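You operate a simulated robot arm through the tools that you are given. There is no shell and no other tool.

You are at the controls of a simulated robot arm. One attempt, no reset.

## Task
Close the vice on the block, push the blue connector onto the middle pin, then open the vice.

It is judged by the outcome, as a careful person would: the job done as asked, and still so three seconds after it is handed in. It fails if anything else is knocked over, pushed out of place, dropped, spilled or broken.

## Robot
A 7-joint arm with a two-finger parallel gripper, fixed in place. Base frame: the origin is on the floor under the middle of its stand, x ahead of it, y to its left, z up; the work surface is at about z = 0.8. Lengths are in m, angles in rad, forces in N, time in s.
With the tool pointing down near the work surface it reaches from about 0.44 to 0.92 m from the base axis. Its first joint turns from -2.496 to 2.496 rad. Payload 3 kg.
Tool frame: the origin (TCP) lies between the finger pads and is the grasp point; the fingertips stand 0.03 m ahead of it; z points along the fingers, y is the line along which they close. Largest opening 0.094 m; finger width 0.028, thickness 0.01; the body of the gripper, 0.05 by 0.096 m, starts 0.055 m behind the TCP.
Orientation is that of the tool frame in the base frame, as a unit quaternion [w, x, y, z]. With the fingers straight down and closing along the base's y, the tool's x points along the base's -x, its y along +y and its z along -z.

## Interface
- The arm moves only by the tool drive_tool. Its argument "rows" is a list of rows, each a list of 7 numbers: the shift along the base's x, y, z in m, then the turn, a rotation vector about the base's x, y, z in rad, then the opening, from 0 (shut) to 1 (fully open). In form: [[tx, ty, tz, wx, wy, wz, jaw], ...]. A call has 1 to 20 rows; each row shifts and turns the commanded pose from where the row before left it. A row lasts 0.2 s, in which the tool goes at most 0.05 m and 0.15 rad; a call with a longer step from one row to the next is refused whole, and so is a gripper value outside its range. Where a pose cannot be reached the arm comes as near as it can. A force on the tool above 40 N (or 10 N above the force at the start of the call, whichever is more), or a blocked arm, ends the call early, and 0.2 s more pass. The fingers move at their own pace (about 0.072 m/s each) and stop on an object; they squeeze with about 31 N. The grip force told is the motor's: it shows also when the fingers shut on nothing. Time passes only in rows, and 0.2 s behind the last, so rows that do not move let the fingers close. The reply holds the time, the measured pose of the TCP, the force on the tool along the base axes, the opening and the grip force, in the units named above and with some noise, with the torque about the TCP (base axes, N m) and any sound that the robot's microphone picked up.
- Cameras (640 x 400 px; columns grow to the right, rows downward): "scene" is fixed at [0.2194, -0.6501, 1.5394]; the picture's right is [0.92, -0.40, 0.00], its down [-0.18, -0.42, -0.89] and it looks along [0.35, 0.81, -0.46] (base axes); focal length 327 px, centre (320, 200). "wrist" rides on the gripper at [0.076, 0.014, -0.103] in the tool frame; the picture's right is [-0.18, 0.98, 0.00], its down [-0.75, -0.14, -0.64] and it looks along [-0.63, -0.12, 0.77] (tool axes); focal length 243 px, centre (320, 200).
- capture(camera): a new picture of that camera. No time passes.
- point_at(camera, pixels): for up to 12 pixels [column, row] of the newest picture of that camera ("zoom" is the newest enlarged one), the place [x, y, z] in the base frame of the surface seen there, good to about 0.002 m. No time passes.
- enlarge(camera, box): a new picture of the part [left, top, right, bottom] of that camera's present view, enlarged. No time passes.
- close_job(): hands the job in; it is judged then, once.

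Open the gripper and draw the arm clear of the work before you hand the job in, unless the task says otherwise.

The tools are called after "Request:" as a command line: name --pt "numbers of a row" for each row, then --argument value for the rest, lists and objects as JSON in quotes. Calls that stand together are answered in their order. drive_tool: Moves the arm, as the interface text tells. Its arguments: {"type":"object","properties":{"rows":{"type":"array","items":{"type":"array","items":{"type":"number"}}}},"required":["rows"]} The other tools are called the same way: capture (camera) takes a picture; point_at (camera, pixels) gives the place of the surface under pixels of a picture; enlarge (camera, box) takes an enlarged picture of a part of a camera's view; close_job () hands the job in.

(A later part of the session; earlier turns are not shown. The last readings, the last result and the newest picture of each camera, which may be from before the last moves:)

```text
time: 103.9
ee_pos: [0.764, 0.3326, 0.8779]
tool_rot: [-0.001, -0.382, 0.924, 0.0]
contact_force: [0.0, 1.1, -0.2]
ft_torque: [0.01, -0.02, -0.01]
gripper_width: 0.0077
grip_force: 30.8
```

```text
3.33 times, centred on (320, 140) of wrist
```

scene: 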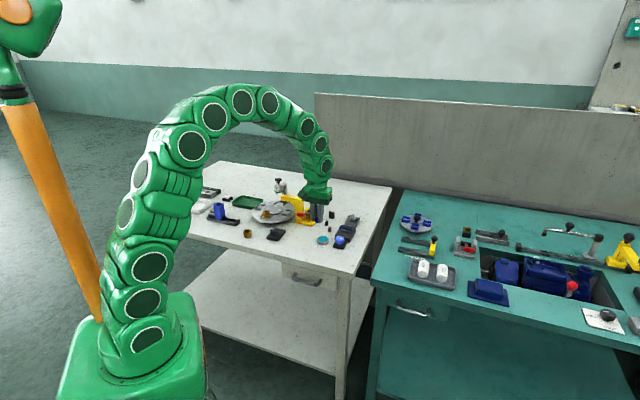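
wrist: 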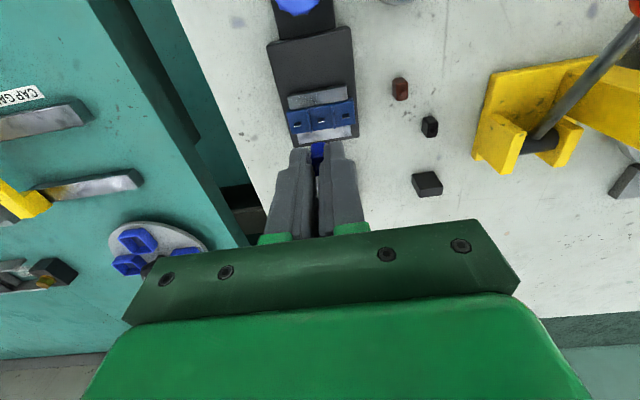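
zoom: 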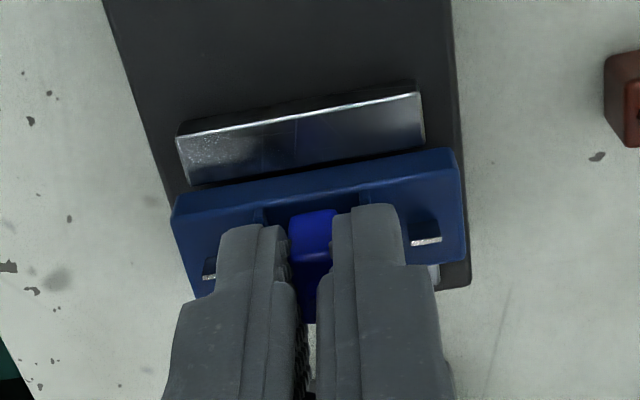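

The block's lower edge is entering between the jaws with only ~1 N. Continue lowering.

Request:
drive_tool --pt "0 0 -0.001 0 0 0 0" --pt "0 0 -0.001 0 0 0 0" --pt "0 0 0 0 0 0 0"

Request:
enlarge --camera "scene" --box '[338, 214, 360, 236]'

```text
time: 104.7
ee_pos: [0.764, 0.3327, 0.8767]
tool_rot: [-0.001, -0.383, 0.924, 0.001]
contact_force: [0.4, 0.5, -0.2]
ft_torque: [-0.03, -0.02, 0.02]
gripper_width: 0.0076
grip_force: 31.2
```

```text
16.00 times, centred on (349, 225) of scene
```

zoom: 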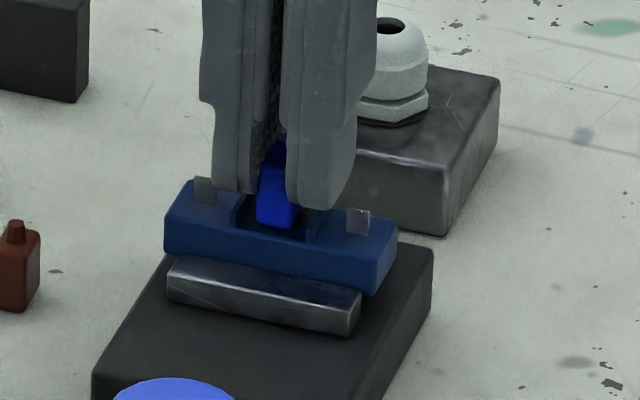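

The block's lower edge is just at jaw-top level now. I continue in 0.7 mm steps and watch for any landing force.

Request:
drive_tool --pt "0 0 -0.0007 0 0 0 0" --pt "0 0 -0.0007 0 0 0 0" --pt "0 0 0 0 0 0 0"

Request:
enlarge --camera "scene" --box '[338, 214, 360, 236]'

Request:
enlarge --camera "wrist" --box '[260, 80, 380, 200]'

```text
time: 105.5
ee_pos: [0.7633, 0.334, 0.8752]
tool_rot: [-0.001, -0.383, 0.924, 0.0]
contact_force: [-0.4, -0.5, -0.3]
ft_torque: [0.0, 0.0, -0.02]
gripper_width: 0.0074
grip_force: 31.0
```

```text
16.00 times, centred on (349, 225) of scene
```

zoom: 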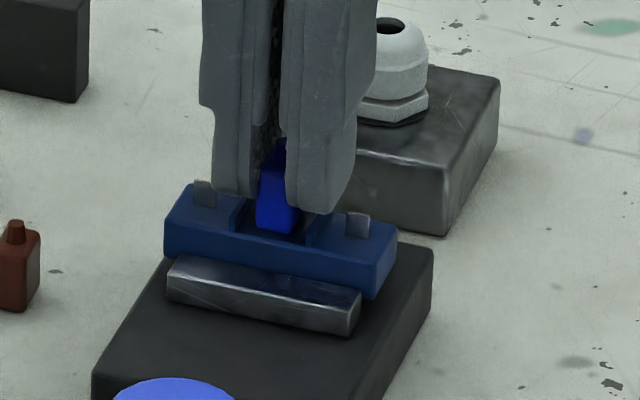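

```text
3.33 times, centred on (320, 140) of wrist
```

zoom: 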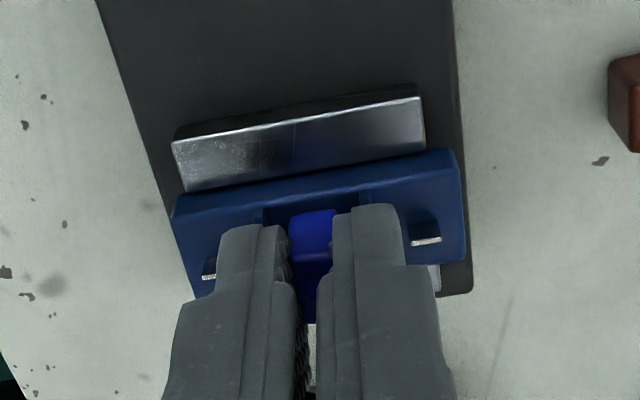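

No landing force, and the block's right lower corner (375,299) now passes below the jaw's top edge line: it is going in between the jaws. Continue.

Request:
drive_tool --pt "0 0 -0.001 0 0 0 0" --pt "0 0 -0.001 0 0 0 0" --pt "0 0 0 0 0 0 0"

Request:
enlarge --camera "scene" --box '[338, 214, 360, 236]'

```text
time: 106.3
ee_pos: [0.7626, 0.333, 0.8733]
tool_rot: [-0.001, -0.383, 0.924, 0.0]
contact_force: [0.0, 0.5, -0.5]
ft_torque: [-0.01, 0.0, -0.02]
gripper_width: 0.0074
grip_force: 31.1
```

```text
16.00 times, centred on (349, 225) of scene
```

zoom: 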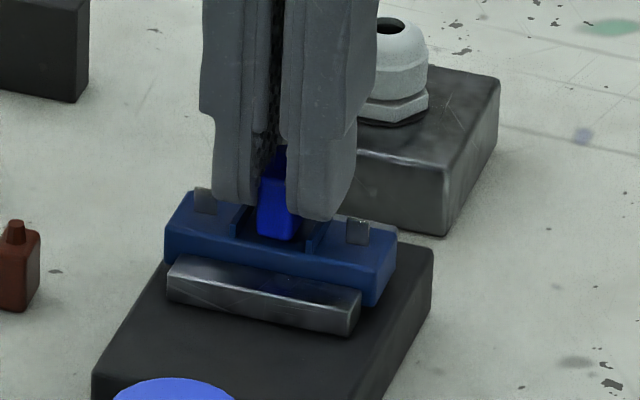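

Going in cleanly. Continue until it bottoms.

Request:
drive_tool --pt "0 0 -0.001 0 0 0 0" --pt "0 0 -0.001 0 0 0 0" --pt "0 0 0 0 0 0 0"

Request:
drive_tool --pt "0 0 -0.0008 0 0 0 0" --pt "0 0 -0.0007 0 0 0 0" --pt "0 0 0 0 0 0 0"

Request:
enlarge --camera "scene" --box '[338, 214, 360, 236]'

```text
time: 107.1
ee_pos: [0.7642, 0.3337, 0.8715]
tool_rot: [-0.001, -0.383, 0.924, 0.0]
contact_force: [-0.3, -0.2, -1.0]
ft_torque: [-0.02, 0.01, 0.02]
gripper_width: 0.0077
grip_force: 30.8
```

```text
time: 107.9
ee_pos: [0.7643, 0.3329, 0.87]
tool_rot: [0.0, -0.383, 0.924, 0.0]
contact_force: [-1.5, 0.9, 7.3]
ft_torque: [-0.01, 0.02, 0.02]
gripper_width: 0.008
grip_force: 31.3
```

```text
16.00 times, centred on (349, 225) of scene
```

zoom: 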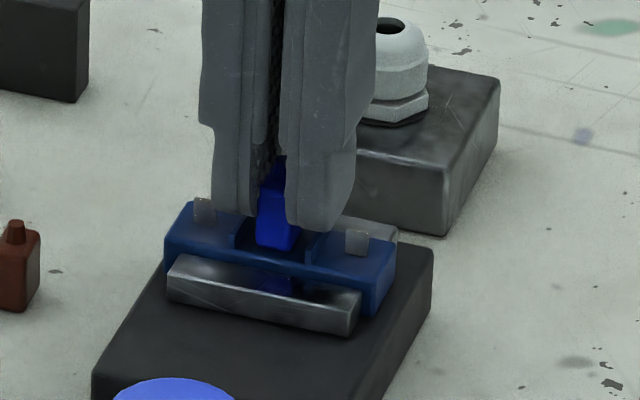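

Bottomed at TCP z≈0.870 with 7 N: the block is back in the vice. I give one more firm push to make sure connector and block are fully home, then unload.

Request:
drive_tool --pt "0 0 -0.0007 0 0 0 0" --pt "0 0 -0.0003 0 0 0 0" --pt "0 0 0 0 0 0 0"

Request:
enlarge --camera "wrist" --box '[285, 110, 355, 180]'

```text
time: 108.7
ee_pos: [0.7642, 0.3336, 0.8704]
tool_rot: [0.0, -0.382, 0.924, 0.001]
contact_force: [-1.2, -1.4, 25.3]
ft_torque: [-0.09, 0.09, 0.04]
gripper_width: 0.0076
grip_force: 31.1
```

```text
5.71 times, centred on (320, 145) of wrist
```

zoom: 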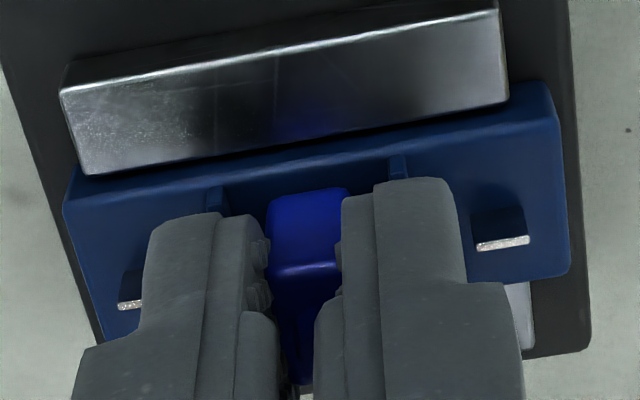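

25 N push done. Unload gradually to ~0 before opening.

Request:
drive_tool --pt "0 0 0.0007 0 0 0 0" --pt "0 0 0.0005 0 0 0 0" --pt "0 0 0 0 0 0 0"

```text
time: 109.5
ee_pos: [0.7637, 0.3337, 0.8692]
tool_rot: [-0.001, -0.383, 0.924, 0.0]
contact_force: [3.1, 1.2, 10.5]
ft_torque: [0.06, -0.15, -0.04]
gripper_width: 0.0077
grip_force: 30.7
```

Request:
drive_tool --pt "0 0 0.0004 0 0 0 0" --pt "0 0 0 0 0 0 0"

```text
time: 110.1
ee_pos: [0.7627, 0.333, 0.8693]
tool_rot: [-0.002, -0.383, 0.924, 0.001]
contact_force: [0.7, -0.9, 2.1]
ft_torque: [-0.02, 0.02, 0.03]
gripper_width: 0.0078
grip_force: 31.3
```

Load is 2 N. Now open the fingers a little (to ≈0.0135, clear of the neighbouring pins) and look.

Request:
drive_tool --pt "0 0 0 0 0 0 0.14" --pt "0 0 0 0 0 0 0.14"

Request:
enlarge --camera "wrist" --box '[285, 110, 355, 180]'

Request:
enlarge --camera "scene" --box '[338, 214, 360, 236]'

```text
time: 110.7
ee_pos: [0.7636, 0.333, 0.8698]
tool_rot: [-0.001, -0.382, 0.924, 0.001]
contact_force: [0.7, -0.7, 0.5]
ft_torque: [0.0, 0.0, -0.02]
gripper_width: 0.0132
grip_force: 0.1
```

```text
5.71 times, centred on (320, 145) of wrist
```

zoom: 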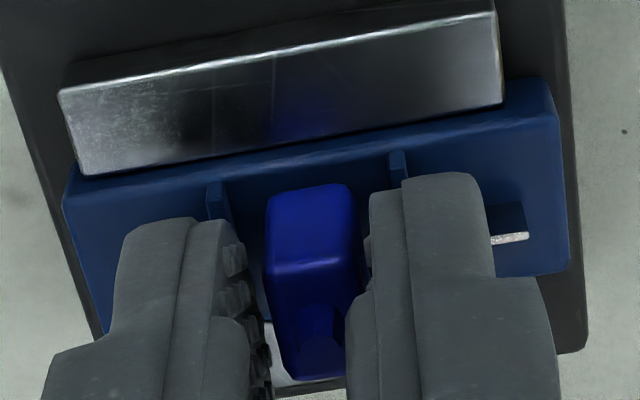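

```text
16.00 times, centred on (349, 225) of scene
```

zoom: 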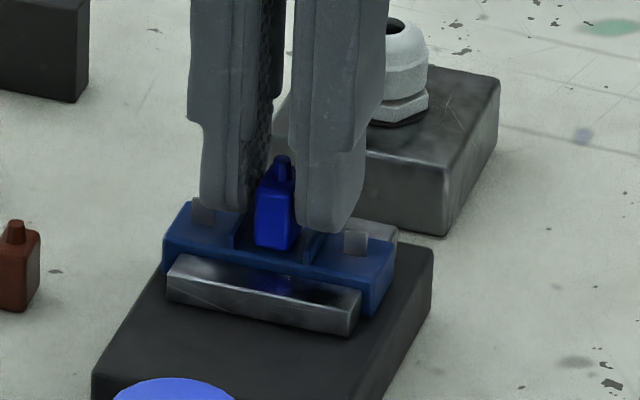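

The connector stays put with clear gaps on both sides. Raise slowly and verify it stays.

Request:
drive_tool --pt "0 0 0.002 0 0 0 0.14" --pt "0 0 0.003 0 0 0 0.14" --pt "0 0 0 0 0 0 0.14"

Request:
enlarge --camera "wrist" --box '[285, 110, 355, 180]'

Request:
enlarge --camera "scene" --box '[338, 214, 360, 236]'

```text
time: 111.5
ee_pos: [0.7637, 0.3342, 0.8767]
tool_rot: [0.0, -0.383, 0.924, 0.001]
contact_force: [0.1, 0.4, 0.2]
ft_torque: [-0.06, -0.01, -0.01]
gripper_width: 0.013
grip_force: 0.0
```

```text
5.71 times, centred on (320, 145) of wrist
```

zoom: 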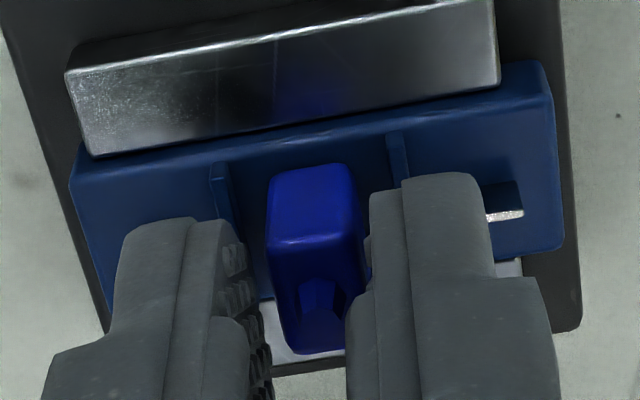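

```text
16.00 times, centred on (349, 225) of scene
```

zoom: 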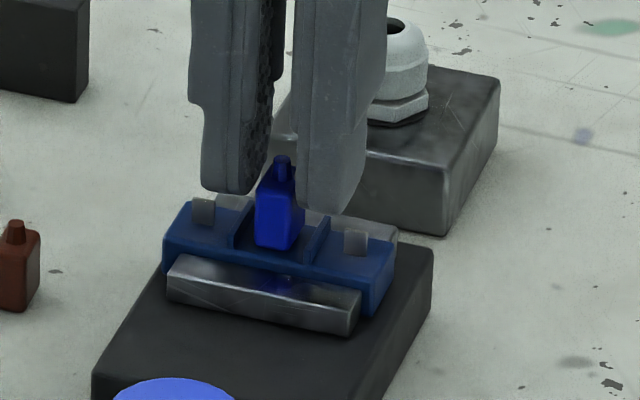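

The connector and block stay in place as the fingers rise. I continue up and clear, then look at the result.

Request:
drive_tool --pt "0 0 0.005 0 0 0 0.15" --pt "0 0 0.01 0 0 0 0.2" --pt "0 0 0.02 0 0 0 0.5" --pt "-0.01 -0.01 0.02 0 0 0 1" --pt "-0.01 -0.01 0.01 0 0 0 1"

Request:
capture --camera "wrist"

Request:
enlarge --camera "wrist" --box '[280, 100, 380, 190]'

Request:
enlarge --camera "scene" --box '[338, 214, 360, 236]'

```text
time: 112.7
ee_pos: [0.7423, 0.3131, 0.9404]
tool_rot: [-0.001, -0.383, 0.924, 0.0]
contact_force: [0.2, -1.0, 1.0]
ft_torque: [-0.01, 0.01, 0.03]
gripper_width: 0.094
grip_force: 0.0
```

```text
taken
```

wrist: 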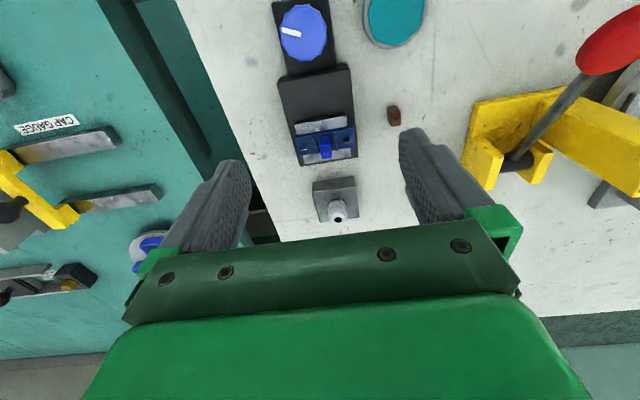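

```text
4.44 times, centred on (330, 145) of wrist
```

zoom: 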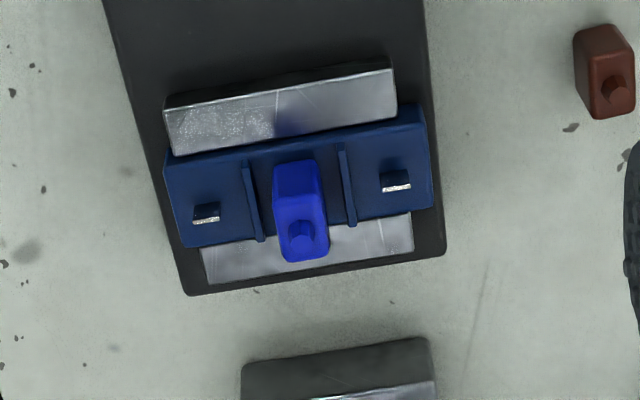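

```text
16.00 times, centred on (349, 225) of scene
```

zoom: 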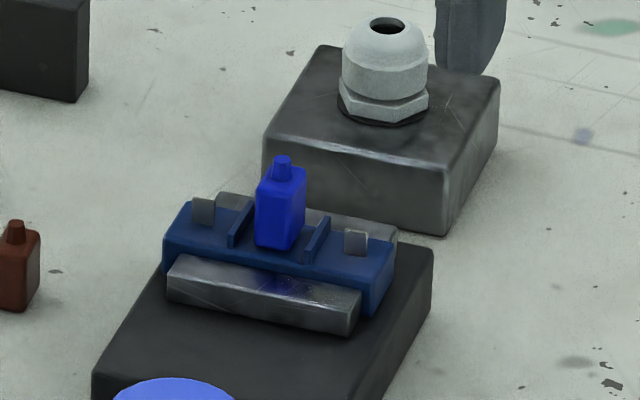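

The connector stands upright in the middle bay. I measure its position and height against the neighbouring pins.

Request:
enlarge --camera "wrist" --box '[300, 125, 350, 165]'

Request:
point_at --camera "scene" --pixels '[[346.6, 221.2], [347, 225], [346.3, 228], [341.7, 225], [351.2, 227.2]]'

```text
10.00 times, centred on (325, 145) of wrist
```

zoom: 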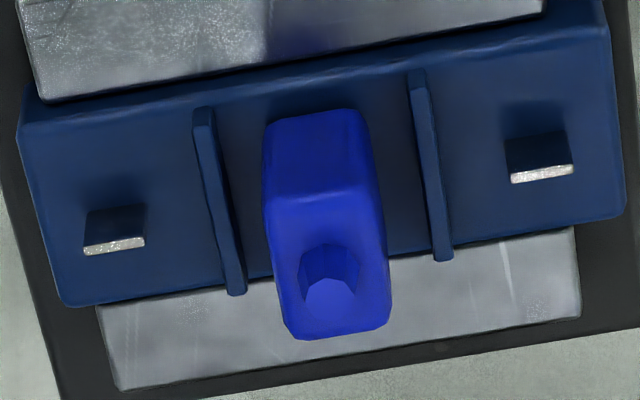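

```text
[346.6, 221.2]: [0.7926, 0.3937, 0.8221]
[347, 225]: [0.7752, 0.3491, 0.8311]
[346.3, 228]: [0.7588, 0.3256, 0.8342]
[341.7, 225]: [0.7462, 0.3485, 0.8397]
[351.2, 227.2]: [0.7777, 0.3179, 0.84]
```

Request:
point_at --camera "zoom" --pixels '[[330, 295], [275, 205], [370, 195], [385, 320], [290, 332], [325, 205], [338, 330], [115, 243], [542, 173], [318, 125], [240, 200], [400, 120]]'

```text
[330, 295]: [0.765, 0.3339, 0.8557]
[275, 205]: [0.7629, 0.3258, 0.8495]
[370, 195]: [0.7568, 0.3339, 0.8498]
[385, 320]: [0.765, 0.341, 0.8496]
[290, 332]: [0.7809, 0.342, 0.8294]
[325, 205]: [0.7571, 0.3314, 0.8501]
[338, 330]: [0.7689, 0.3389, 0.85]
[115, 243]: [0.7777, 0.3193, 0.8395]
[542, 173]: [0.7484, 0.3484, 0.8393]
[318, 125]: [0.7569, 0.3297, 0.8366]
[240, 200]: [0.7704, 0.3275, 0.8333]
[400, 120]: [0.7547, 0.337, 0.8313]
```

Position is right on the middle pin (connector ≈(0.764,0.334), pin ≈(0.763,0.334)), but its top reads ~1–2 mm higher than fully home. I'll press it down from above with closed fingertips while the vice is still closed.

Request:
drive_tool --pt "0.01 0.01 0 0 0 0 0" --pt "0.011 0.01 -0.01 0 0 0 0" --pt "0 0 -0.015 0 0 0 0" --pt "0 0 -0.01 0 0 0 0" --pt "0 0 0 0 0 0 0"

Request:
enlarge --camera "wrist" --box '[280, 110, 360, 190]'

Request:
enlarge --camera "scene" --box '[336, 210, 362, 236]'

```text
time: 113.9
ee_pos: [0.7649, 0.3335, 0.9061]
tool_rot: [0.001, -0.383, 0.924, 0.002]
contact_force: [-0.5, 0.0, -0.8]
ft_torque: [-0.01, 0.03, 0.0]
gripper_width: 0.0003
grip_force: 30.9
```

```text
5.00 times, centred on (320, 150) of wrist
```

zoom: 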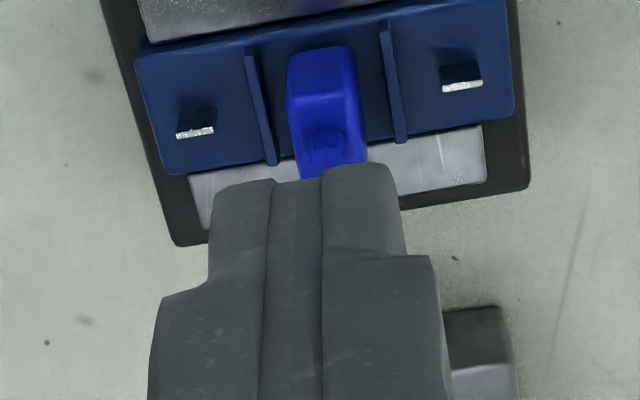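

```text
15.38 times, centred on (349, 223) of scene
```

zoom: 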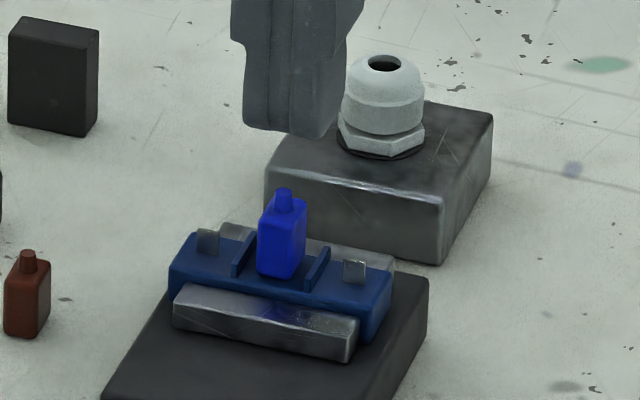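

Fingertips closed and centred above the nub. Lower to just above it, then press gently.

Request:
drive_tool --pt "-0.0005 0 -0.008 0 0 0 0" --pt "0 0 -0.007 0 0 0 0" --pt "0 0 -0.002 0 0 0 0" --pt "0 0 0 0 0 0 0"

Request:
enlarge --camera "scene" --box '[336, 210, 362, 236]'

Request:
enlarge --camera "wrist" --box '[280, 110, 360, 190]'

```text
time: 114.9
ee_pos: [0.7642, 0.3339, 0.8878]
tool_rot: [-0.001, -0.383, 0.924, 0.0]
contact_force: [0.0, 0.2, 0.4]
ft_torque: [0.01, -0.01, 0.01]
gripper_width: 0.0003
grip_force: 31.6
```

```text
15.38 times, centred on (349, 223) of scene
```

zoom: 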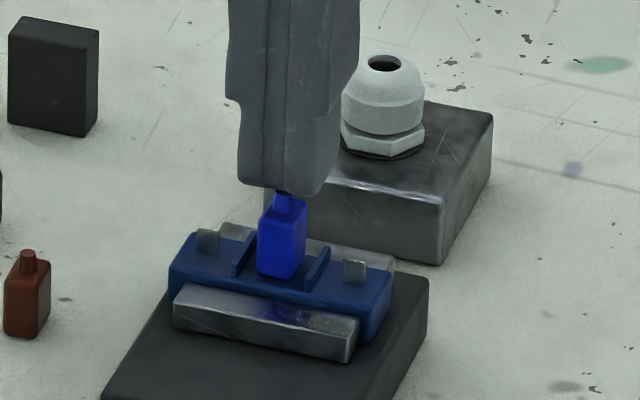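

```text
5.00 times, centred on (320, 150) of wrist
```

zoom: 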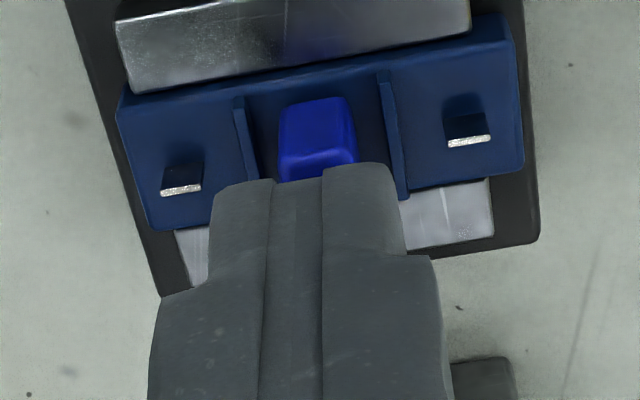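

Just above the nub, no contact yet. Press down in 0.7 mm steps.

Request:
drive_tool --pt "0 0 -0.001 0 0 0 0" --pt "0 0 -0.0007 0 0 0 0" --pt "0 0 -0.0007 0 0 0 0" --pt "0 0 0 0 0 0 0"

```text
time: 115.9
ee_pos: [0.7646, 0.3326, 0.886]
tool_rot: [-0.001, -0.382, 0.924, 0.0]
contact_force: [-0.3, -0.1, 0.2]
ft_torque: [0.02, 0.03, 0.02]
gripper_width: 0.0
grip_force: 31.1
```

Request:
drive_tool --pt "0 0 -0.0007 0 0 0 0" --pt "0 0 -0.0007 0 0 0 0" --pt "0 0 0 0 0 0 0"

Request:
enlarge --camera "scene" --box '[336, 210, 362, 236]'

```text
time: 116.7
ee_pos: [0.7638, 0.3331, 0.8839]
tool_rot: [-0.001, -0.383, 0.924, 0.002]
contact_force: [-1.1, 0.3, -0.8]
ft_torque: [-0.03, -0.01, 0.0]
gripper_width: 0.0
grip_force: 31.3
```

```text
15.38 times, centred on (349, 223) of scene
```

zoom: 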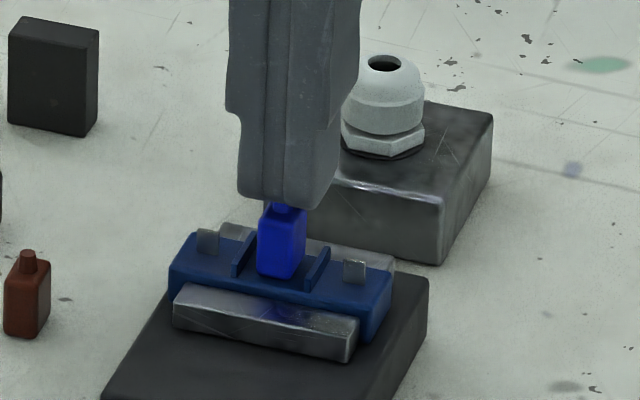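

Still no contact at TCP z=0.8839, so the nub is lower than the camera reading suggested. Continue slowly.

Request:
drive_tool --pt "0 0 -0.0006 0 0 0 0" --pt "0 0 -0.0006 0 0 0 0" --pt "0 0 0 0 0 0 0"

Request:
drive_tool --pt "0 0 -0.0006 0 0 0 0" --pt "0 0 -0.0006 0 0 0 0" --pt "0 0 0 0 0 0 0"

Request:
enlarge --camera "scene" --box '[336, 210, 362, 236]'

```text
time: 117.5
ee_pos: [0.765, 0.3338, 0.884]
tool_rot: [-0.001, -0.383, 0.924, 0.001]
contact_force: [-0.5, 0.3, 0.0]
ft_torque: [-0.03, -0.01, 0.05]
gripper_width: 0.0
grip_force: 31.2
```

```text
time: 118.3
ee_pos: [0.7643, 0.3329, 0.8821]
tool_rot: [-0.001, -0.383, 0.924, 0.0]
contact_force: [0.8, -0.1, 1.8]
ft_torque: [0.03, 0.01, -0.02]
gripper_width: 0.0
grip_force: 30.9
```

```text
15.38 times, centred on (349, 223) of scene
```

zoom: 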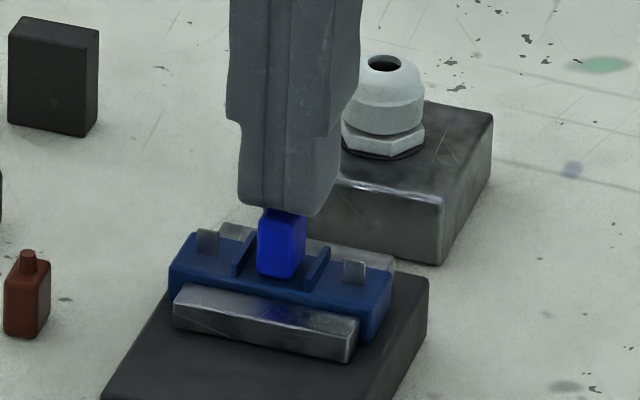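

Contact now (1.8 N at TCP z≈0.882), consistent with a fully seated height. Press to ~25 N.

Request:
drive_tool --pt "0 0 -0.0006 0 0 0 0" --pt "0 0 -0.0006 0 0 0 0" --pt "0 0 0 0 0 0 0"

```text
time: 119.1
ee_pos: [0.7653, 0.3332, 0.8805]
tool_rot: [0.0, -0.383, 0.924, 0.001]
contact_force: [1.1, -1.0, 21.4]
ft_torque: [-0.01, -0.04, -0.02]
gripper_width: 0.0
grip_force: 31.0
```

21 N with hard resistance: fully home. A slight additional press, then lift off.

Request:
drive_tool --pt "0 0 -0.0005 0 0 0 0" --pt "0 0 0 0 0 0 0"

Request:
drive_tool --pt "0 0 0.0015 0 0 0 0" --pt "0 0 0.003 0 0 0 0" --pt "0 0 0.01 0 0 0 0" --pt "0 0 0.025 0 0 0 0" --pt "-0.015 -0.015 0.02 0 0 0 0.6" --pt "-0.015 -0.015 0.01 0 0 0 0.6"

Request:
capture --camera "wrist"

Request:
enlarge --camera "wrist" --box '[280, 100, 380, 190]'

Request:
enlarge --camera "scene" --box '[338, 214, 360, 236]'

```text
time: 119.7
ee_pos: [0.7634, 0.3345, 0.881]
tool_rot: [0.0, -0.383, 0.924, 0.001]
contact_force: [0.6, -1.1, 30.7]
ft_torque: [-0.08, 0.05, -0.03]
gripper_width: 0.0002
grip_force: 30.8
```

```text
time: 121.1
ee_pos: [0.7325, 0.3035, 0.9493]
tool_rot: [-0.003, -0.382, 0.924, 0.001]
contact_force: [-0.3, -0.2, -1.3]
ft_torque: [-0.01, -0.01, -0.01]
gripper_width: 0.0562
grip_force: 0.0
```

```text
taken
```

wrist: 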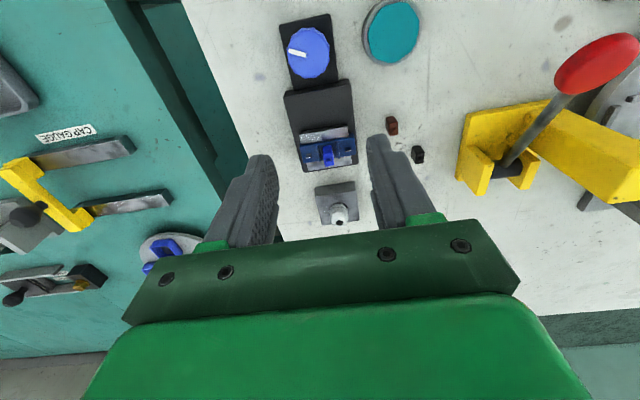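

```text
4.44 times, centred on (330, 145) of wrist
```

zoom: 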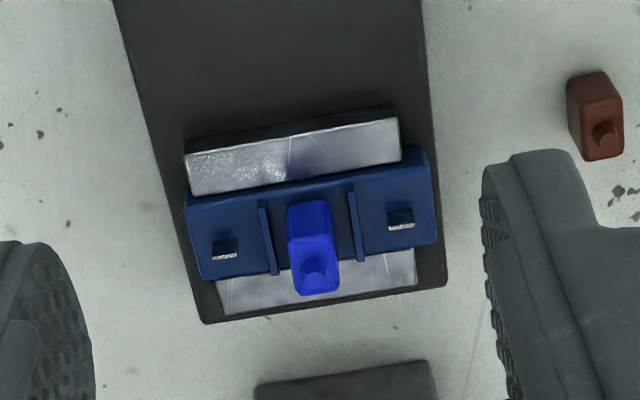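

```text
16.00 times, centred on (349, 225) of scene
```

zoom: 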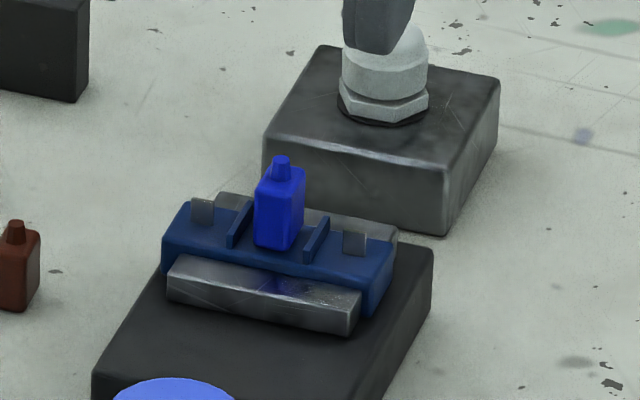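

The connector sits squarely on the middle pin. Now I open the vice: move above the knob and turn the hand to yaw ≈150° so the knob can be turned back clockwise in one go.

Request:
drive_tool --pt "-0.01 -0.011 0 0 0 0.141 0.6" --pt "-0.01 -0.011 0 0 0 0.141 0.6" --pt "-0.0095 -0.0097 0 0 0 0.141 0.6" --pt "0 0 -0.01 0 0 0.141 0.6" --pt "0 0 -0.01 0 0 0.141 0.6" --pt "0 0 -0.01 0 0 0.141 0.6" --pt "0 0 -0.01 0 0 0.141 0.6" --pt "0 0 0 0 0 0.141 0.6" --pt "0 0 0 0 0 0.141 0.6" --pt "0 0 0 0 0 0.141 0.6" --pt "0 0 0 0 0 0.141 0.6" --pt "0 0 0 0 0 0.141 0.6" --pt "0 0 0 0 0 0.141 0.6" --pt "0 0 0 0 0 0 0.6"

Request:
capture --camera "wrist"

Request:
enlarge --camera "scene" --box '[320, 205, 370, 255]'

```text
time: 124.1
ee_pos: [0.7048, 0.271, 0.9087]
tool_rot: [0.002, 0.966, -0.259, 0.0]
contact_force: [0.5, 0.2, -0.6]
ft_torque: [-0.02, 0.01, 0.01]
gripper_width: 0.0561
grip_force: 0.0
```

```text
taken
```

wrist: 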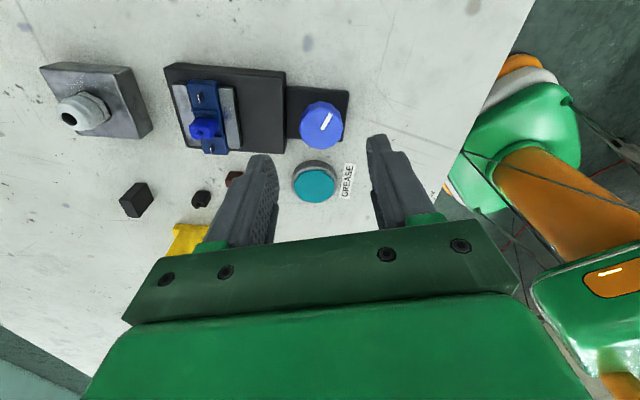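

```text
8.00 times, centred on (345, 230) of scene
```

zoom: 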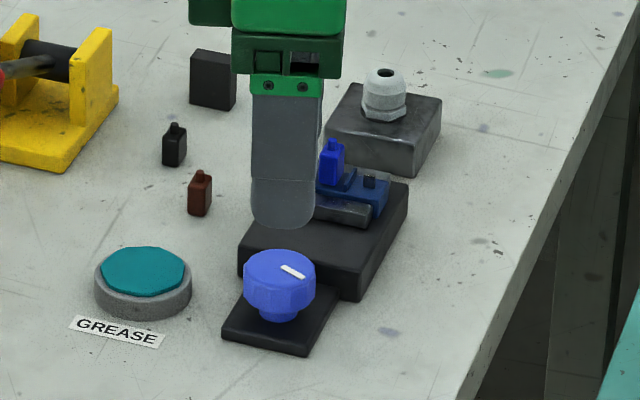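

Yaw 150°, pointer visible at (293,270), all clear below. Descend over the knob.

Request:
drive_tool --pt "-0.0007 0.0004 -0.015 0 0 0 0.6" --pt "0 0 -0.015 0 0 0 0.6" --pt "0 0 -0.015 0 0 0 0.6" --pt "0 0 -0.0098 0 0 0 0.6" --pt "0 0 0 0 0 0 0.6"

Request:
enlarge --camera "wrist" --box '[220, 100, 420, 230]'

Request:
enlarge --camera "scene" --box '[320, 205, 370, 255]'

```text
time: 125.3
ee_pos: [0.7043, 0.2717, 0.8546]
tool_rot: [0.001, 0.966, -0.258, 0.001]
contact_force: [-0.4, -0.4, 0.8]
ft_torque: [-0.04, 0.01, -0.01]
gripper_width: 0.0564
grip_force: 0.0
```

```text
3.08 times, centred on (320, 165) of wrist
```

zoom: 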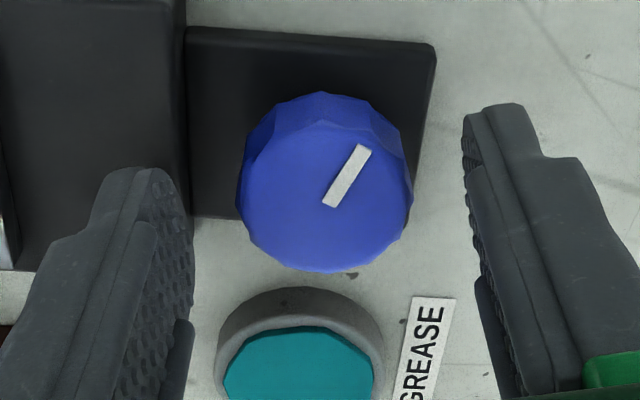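

```text
8.00 times, centred on (345, 230) of scene
```

zoom: 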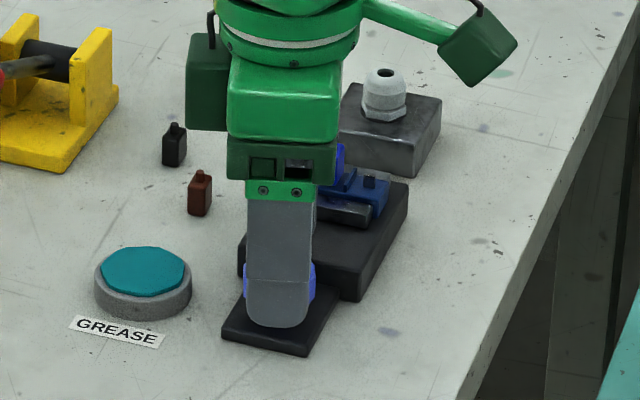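

The fingers straddle the knob evenly. Close on the knob.

Request:
drive_tool --pt "0 0 0 0 0 0 0.2" --pt "0 0 0 0 0 0 0.2" --pt "0 0 0 0 0 0 0.2"

```text
time: 126.1
ee_pos: [0.7044, 0.2708, 0.8543]
tool_rot: [0.001, 0.966, -0.259, 0.0]
contact_force: [-10.1, -12.0, 5.0]
ft_torque: [-0.38, 0.48, 0.03]
gripper_width: 0.0321
grip_force: 45.1
```

Side force ≈(−10,−12) N; I shift 0.6 mm that way and start turning clockwise gently.

Request:
drive_tool --pt "-0.0005 -0.0006 0 0 0 0 0.2" --pt "0 0 0 0 0 -0.05 0.2" --pt "0 0 0 0 0 -0.06 0.2" --pt "0 0 0 0 0 -0.06 0.2"

Request:
enlarge --camera "wrist" --box '[220, 100, 420, 230]'

```text
time: 127.1
ee_pos: [0.7029, 0.2708, 0.8544]
tool_rot: [0.002, 0.94, -0.34, 0.001]
contact_force: [-7.8, -11.1, 2.5]
ft_torque: [-0.87, -0.13, 0.04]
gripper_width: 0.0319
grip_force: 45.2
```

```text
3.08 times, centred on (320, 165) of wrist
```

zoom: 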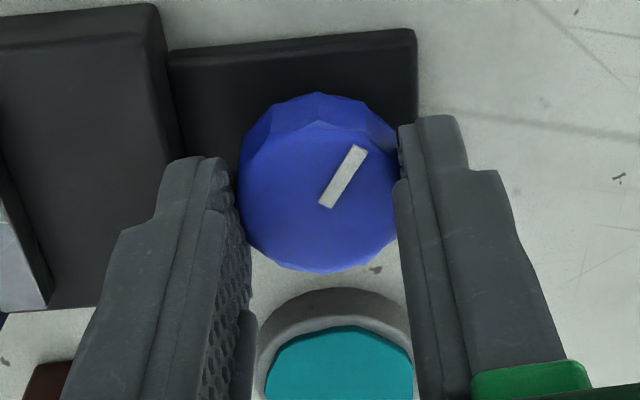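

The knob follows (pointer fixed relative to the fingers). Continue clockwise.

Request:
drive_tool --pt "-0.0003 -0.0004 0 0 0 -0.06 0.2" --pt "0 0 0 0 0 -0.07 0.2" --pt "0 0 0 0 0 -0.07 0.2" --pt "0 0 0 0 0 -0.07 0.2" --pt "0 0 0 0 0 -0.07 0.2" --pt "0 0 0 0 0 -0.07 0.2"

Request:
enlarge --camera "scene" --box '[325, 213, 365, 243]'

Request:
enlarge --camera "wrist" --box '[180, 80, 420, 230]'

```text
time: 128.5
ee_pos: [0.7028, 0.2708, 0.8543]
tool_rot: [0.002, 0.851, -0.525, 0.0]
contact_force: [2.0, -9.4, -5.8]
ft_torque: [-0.43, -0.13, -0.02]
gripper_width: 0.0325
grip_force: 45.0
```

```text
13.33 times, centred on (345, 228) of scene
```

zoom: 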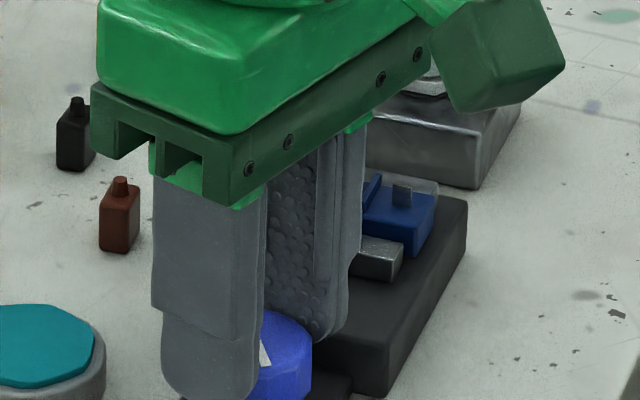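

```text
2.67 times, centred on (300, 155) of wrist
```

zoom: 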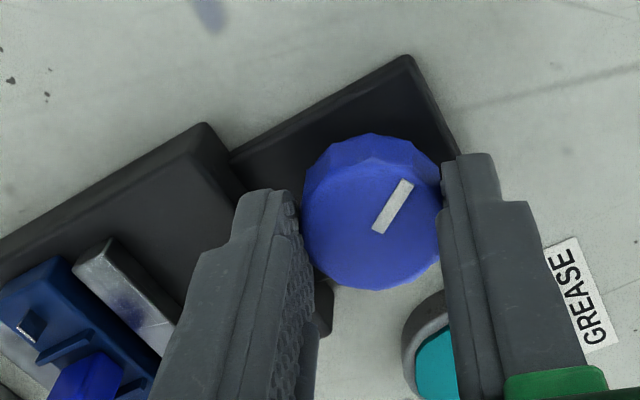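

The near jaw is backing away from the block, which stays put. Continue clockwise.

Request:
drive_tool --pt "0 -0.0003 0 0 0 -0.07 0.2" --pt "0 0 0 0 0 -0.07 0.2" --pt "0 0 0 0 0 -0.07 0.2" --pt "0 0 0 0 0 -0.07 0.2" --pt "0 0 0 0 0 -0.07 0.2" --pt "0 0 0 0 0 -0.07 0.2" --pt "0 0 0 0 0 -0.07 0.2" --pt "0 0 0 0 0 -0.07 0.2"

Request:
enlarge --camera "scene" --box '[325, 213, 365, 243]'

```text
time: 130.3
ee_pos: [0.704, 0.2708, 0.8545]
tool_rot: [-0.001, -0.673, 0.74, 0.0]
contact_force: [-10.5, -3.9, -7.3]
ft_torque: [-0.08, 0.3, 0.0]
gripper_width: 0.0321
grip_force: 44.7
```

```text
13.33 times, centred on (345, 228) of scene
```

zoom: 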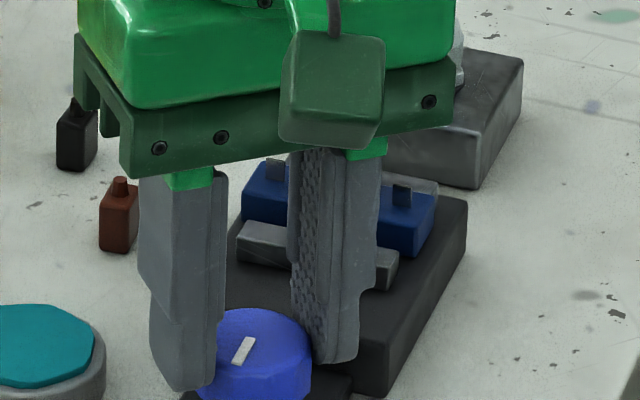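

Turned ~65° so far; forces small. Continue.

Request:
drive_tool --pt "-0.0004 0 0 0 0 -0.07 0.2" --pt "0 0 0 0 0 -0.07 0.2" --pt "0 0 0 0 0 -0.07 0.2" --pt "0 0 0 0 0 -0.07 0.2" --pt "0 0 0 0 0 -0.07 0.2" --pt "0 0 0 0 0 -0.07 0.2" --pt "0 0 0 0 0 -0.07 0.2" --pt "0 0 0 0 0 -0.07 0.2" --pt "0 0 0 0 0 -0.07 0.2"

Request:
enlarge --camera "scene" --box '[325, 213, 365, 243]'

Request:
enlarge --camera "wrist" --box '[200, 80, 440, 230]'

```text
time: 132.3
ee_pos: [0.7023, 0.2713, 0.8548]
tool_rot: [-0.002, -0.412, 0.911, 0.001]
contact_force: [-23.2, 4.2, 4.0]
ft_torque: [0.36, 0.77, 0.01]
gripper_width: 0.0322
grip_force: 45.0
```

```text
13.33 times, centred on (345, 228) of scene
```

zoom: 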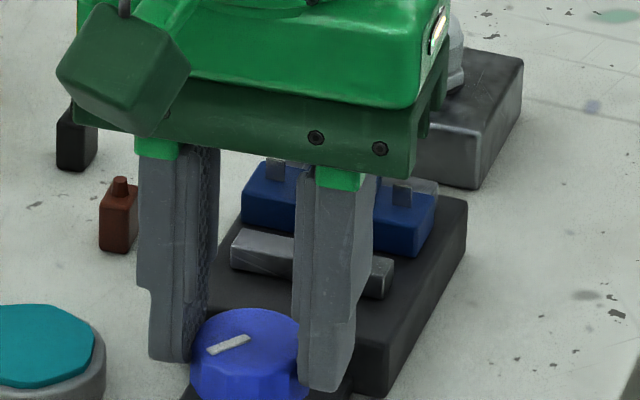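

```text
2.67 times, centred on (320, 155) of wrist
```

zoom: 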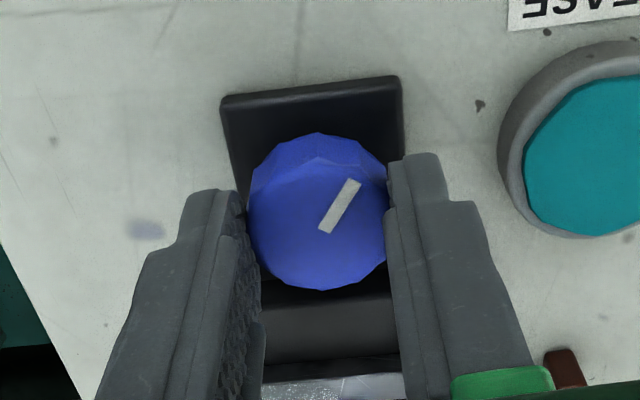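

Turned ~101°; the near jaw is backing off well. I relieve the −23 N side load with a small shift and continue.

Request:
drive_tool --pt "-0.001 0.0003 0 0 0 -0.04 0.2" --pt "0 0 0 0 0 -0.07 0.2" --pt "0 0 0 0 0 -0.07 0.2" --pt "0 0 0 0 0 -0.07 0.2" --pt "0 0 0 0 0 -0.07 0.2" --pt "0 0 0 0 0 -0.07 0.2"

Request:
enlarge --camera "scene" --box '[325, 213, 365, 243]'

```text
time: 133.7
ee_pos: [0.702, 0.2711, 0.8544]
tool_rot: [0.0, -0.226, 0.974, 0.002]
contact_force: [-1.5, 14.3, -8.4]
ft_torque: [0.8, -0.57, 0.0]
gripper_width: 0.0322
grip_force: 45.3
```

```text
13.33 times, centred on (345, 228) of scene
```

zoom: 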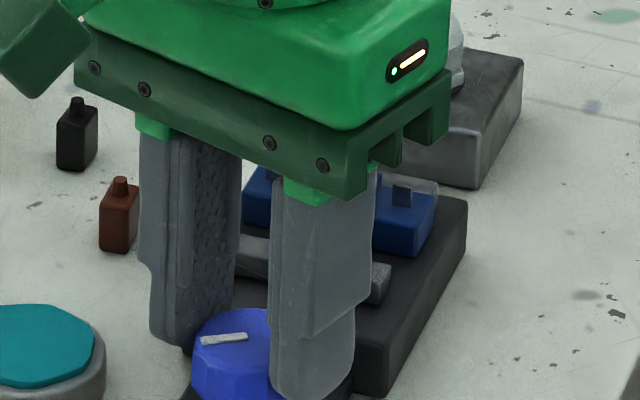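

Turned ~124°. Continue with a small +y shift to balance the load.

Request:
drive_tool --pt "0 0.0006 0 0 0 -0.05 0.2" --pt "0 0 0 0 0 -0.07 0.2" --pt "0 0 0 0 0 -0.07 0.2" --pt "0 0 0 0 0 -0.07 0.2" --pt "0 0 0 0 0 -0.07 0.2"

Request:
enlarge --camera "scene" --box '[325, 213, 365, 243]'

```text
time: 134.9
ee_pos: [0.7025, 0.272, 0.8541]
tool_rot: [-0.001, -0.064, 0.998, 0.001]
contact_force: [8.2, 2.2, -5.5]
ft_torque: [0.03, 0.02, 0.02]
gripper_width: 0.0323
grip_force: 44.9
```

```text
13.33 times, centred on (345, 228) of scene
```

zoom: 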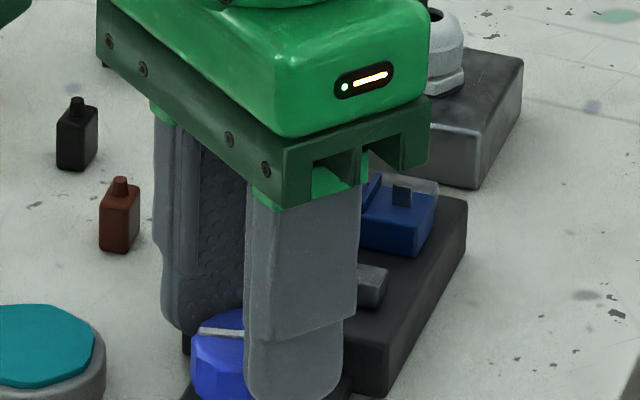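

Turned ~143°. The last ~25° with torque watch.

Request:
drive_tool --pt "0 0 0 0 0 -0.06 0.2" --pt "0 0 0 0 0 -0.06 0.2" --pt "0 0 0 0 0 -0.06 0.2" --pt "0 0 0 0 0 -0.06 0.2"

Request:
enlarge --camera "scene" --box '[325, 213, 365, 243]'

```text
time: 135.9
ee_pos: [0.7034, 0.2721, 0.8547]
tool_rot: [0.0, 0.055, 0.998, 0.002]
contact_force: [16.0, 6.0, -5.5]
ft_torque: [0.14, -0.19, 0.05]
gripper_width: 0.0321
grip_force: 45.2
```

```text
13.33 times, centred on (345, 228) of scene
```

zoom: 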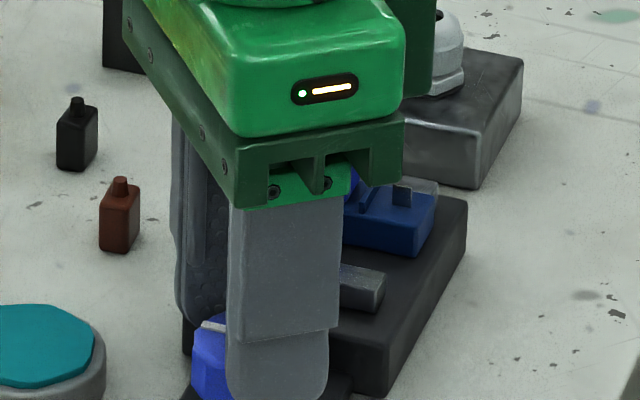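

Turned ~156°, no end stop yet. A little further, with a small +x shift for the side load.

Request:
drive_tool --pt "0.0006 0.0002 0 0 0 -0.05 0.2" --pt "0 0 0 0 0 -0.05 0.2" --pt "0 0 0 0 0 -0.05 0.2" --pt "0 0 0 0 0 -0.05 0.2"

Request:
enlarge --camera "wrist" --box '[200, 60, 440, 210]'

Request:
enlarge --camera "scene" --box '[325, 213, 365, 243]'

```text
time: 136.9
ee_pos: [0.7029, 0.2721, 0.8553]
tool_rot: [-0.001, 0.154, 0.988, 0.002]
contact_force: [-0.4, 3.2, 6.9]
ft_torque: [-0.05, -0.14, 0.54]
gripper_width: 0.0323
grip_force: 44.9
```

```text
2.67 times, centred on (320, 135) of wrist
```

zoom: 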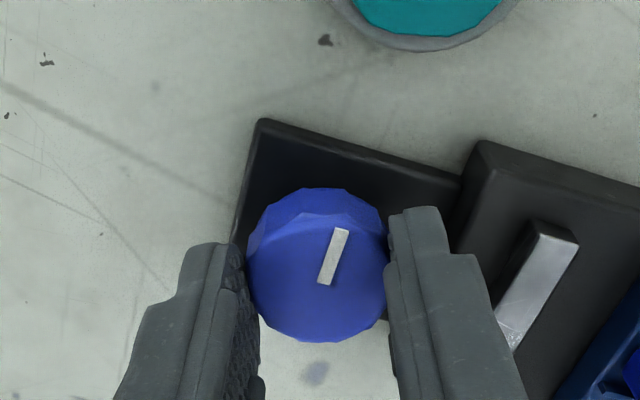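

```text
13.33 times, centred on (345, 228) of scene
```

zoom: 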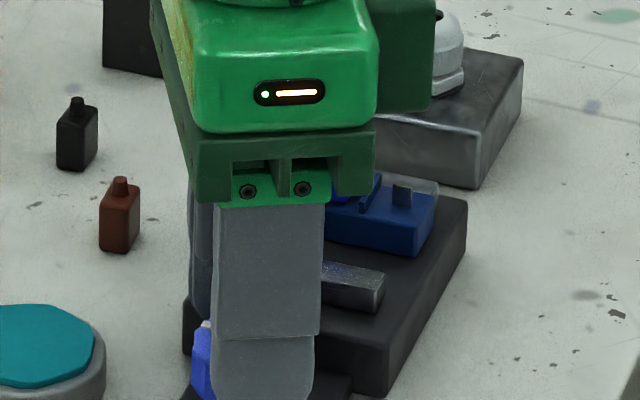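

The torque rose to +0.54 N·m at ~168° — the open end-stop, back at the starting pointer position. I ease off slightly, open the fingers and lift clear.

Request:
drive_tool --pt "0 0 0 0 0 0.03 0.2" --pt "0 0 0 0 0 0 0.6" --pt "0 0 0 0 0 0 0.6" --pt "0 0 0.02 0 0 0 0.6" --pt "0 0 0.03 0 0 0 0.6" --pt "0 0 0.03 0 0 0 0.6" --pt "-0.02 -0.02 0.02 0 0 0 0.6"

Request:
capture --camera "wrist"

Request:
enlarge --camera "scene" --box '[325, 213, 365, 243]'

Request:
enlarge --camera "wrist" --box '[280, 80, 440, 210]'

```text
time: 138.5
ee_pos: [0.6814, 0.2509, 0.9551]
tool_rot: [-0.001, 0.139, 0.99, 0.001]
contact_force: [-0.7, 0.1, -0.3]
ft_torque: [0.0, 0.02, 0.0]
gripper_width: 0.0566
grip_force: 0.0
```

```text
taken
```

wrist: 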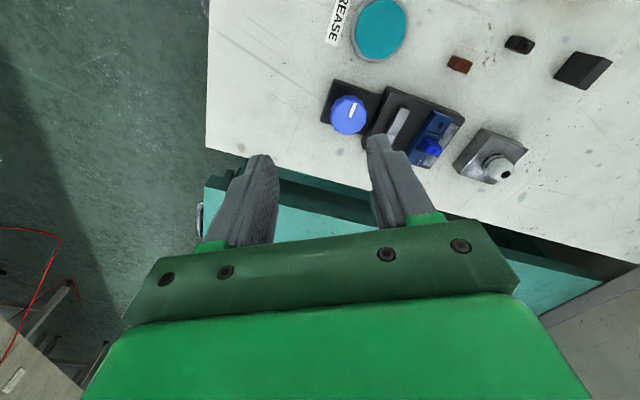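

```text
13.33 times, centred on (345, 228) of scene
```

zoom: 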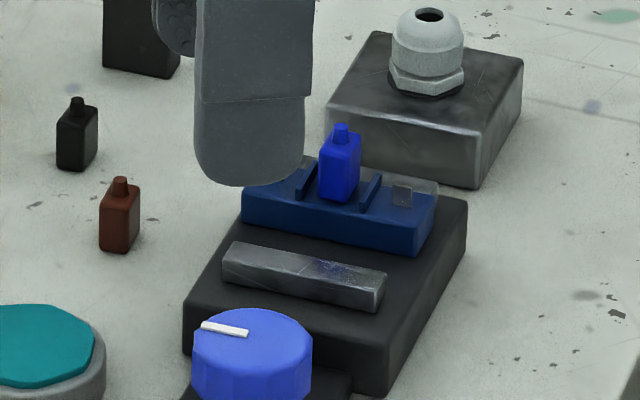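

```text
3.08 times, centred on (360, 145) of wrist
```

zoom: 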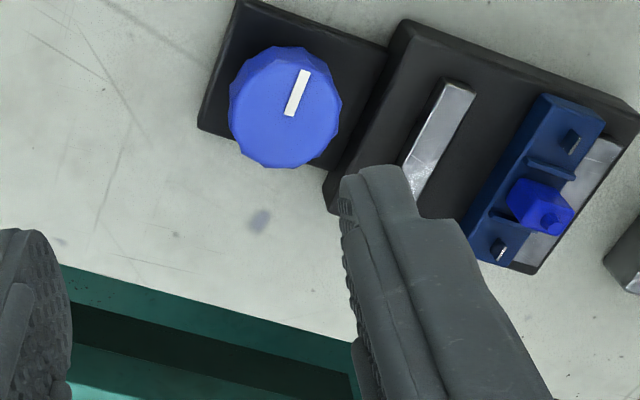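

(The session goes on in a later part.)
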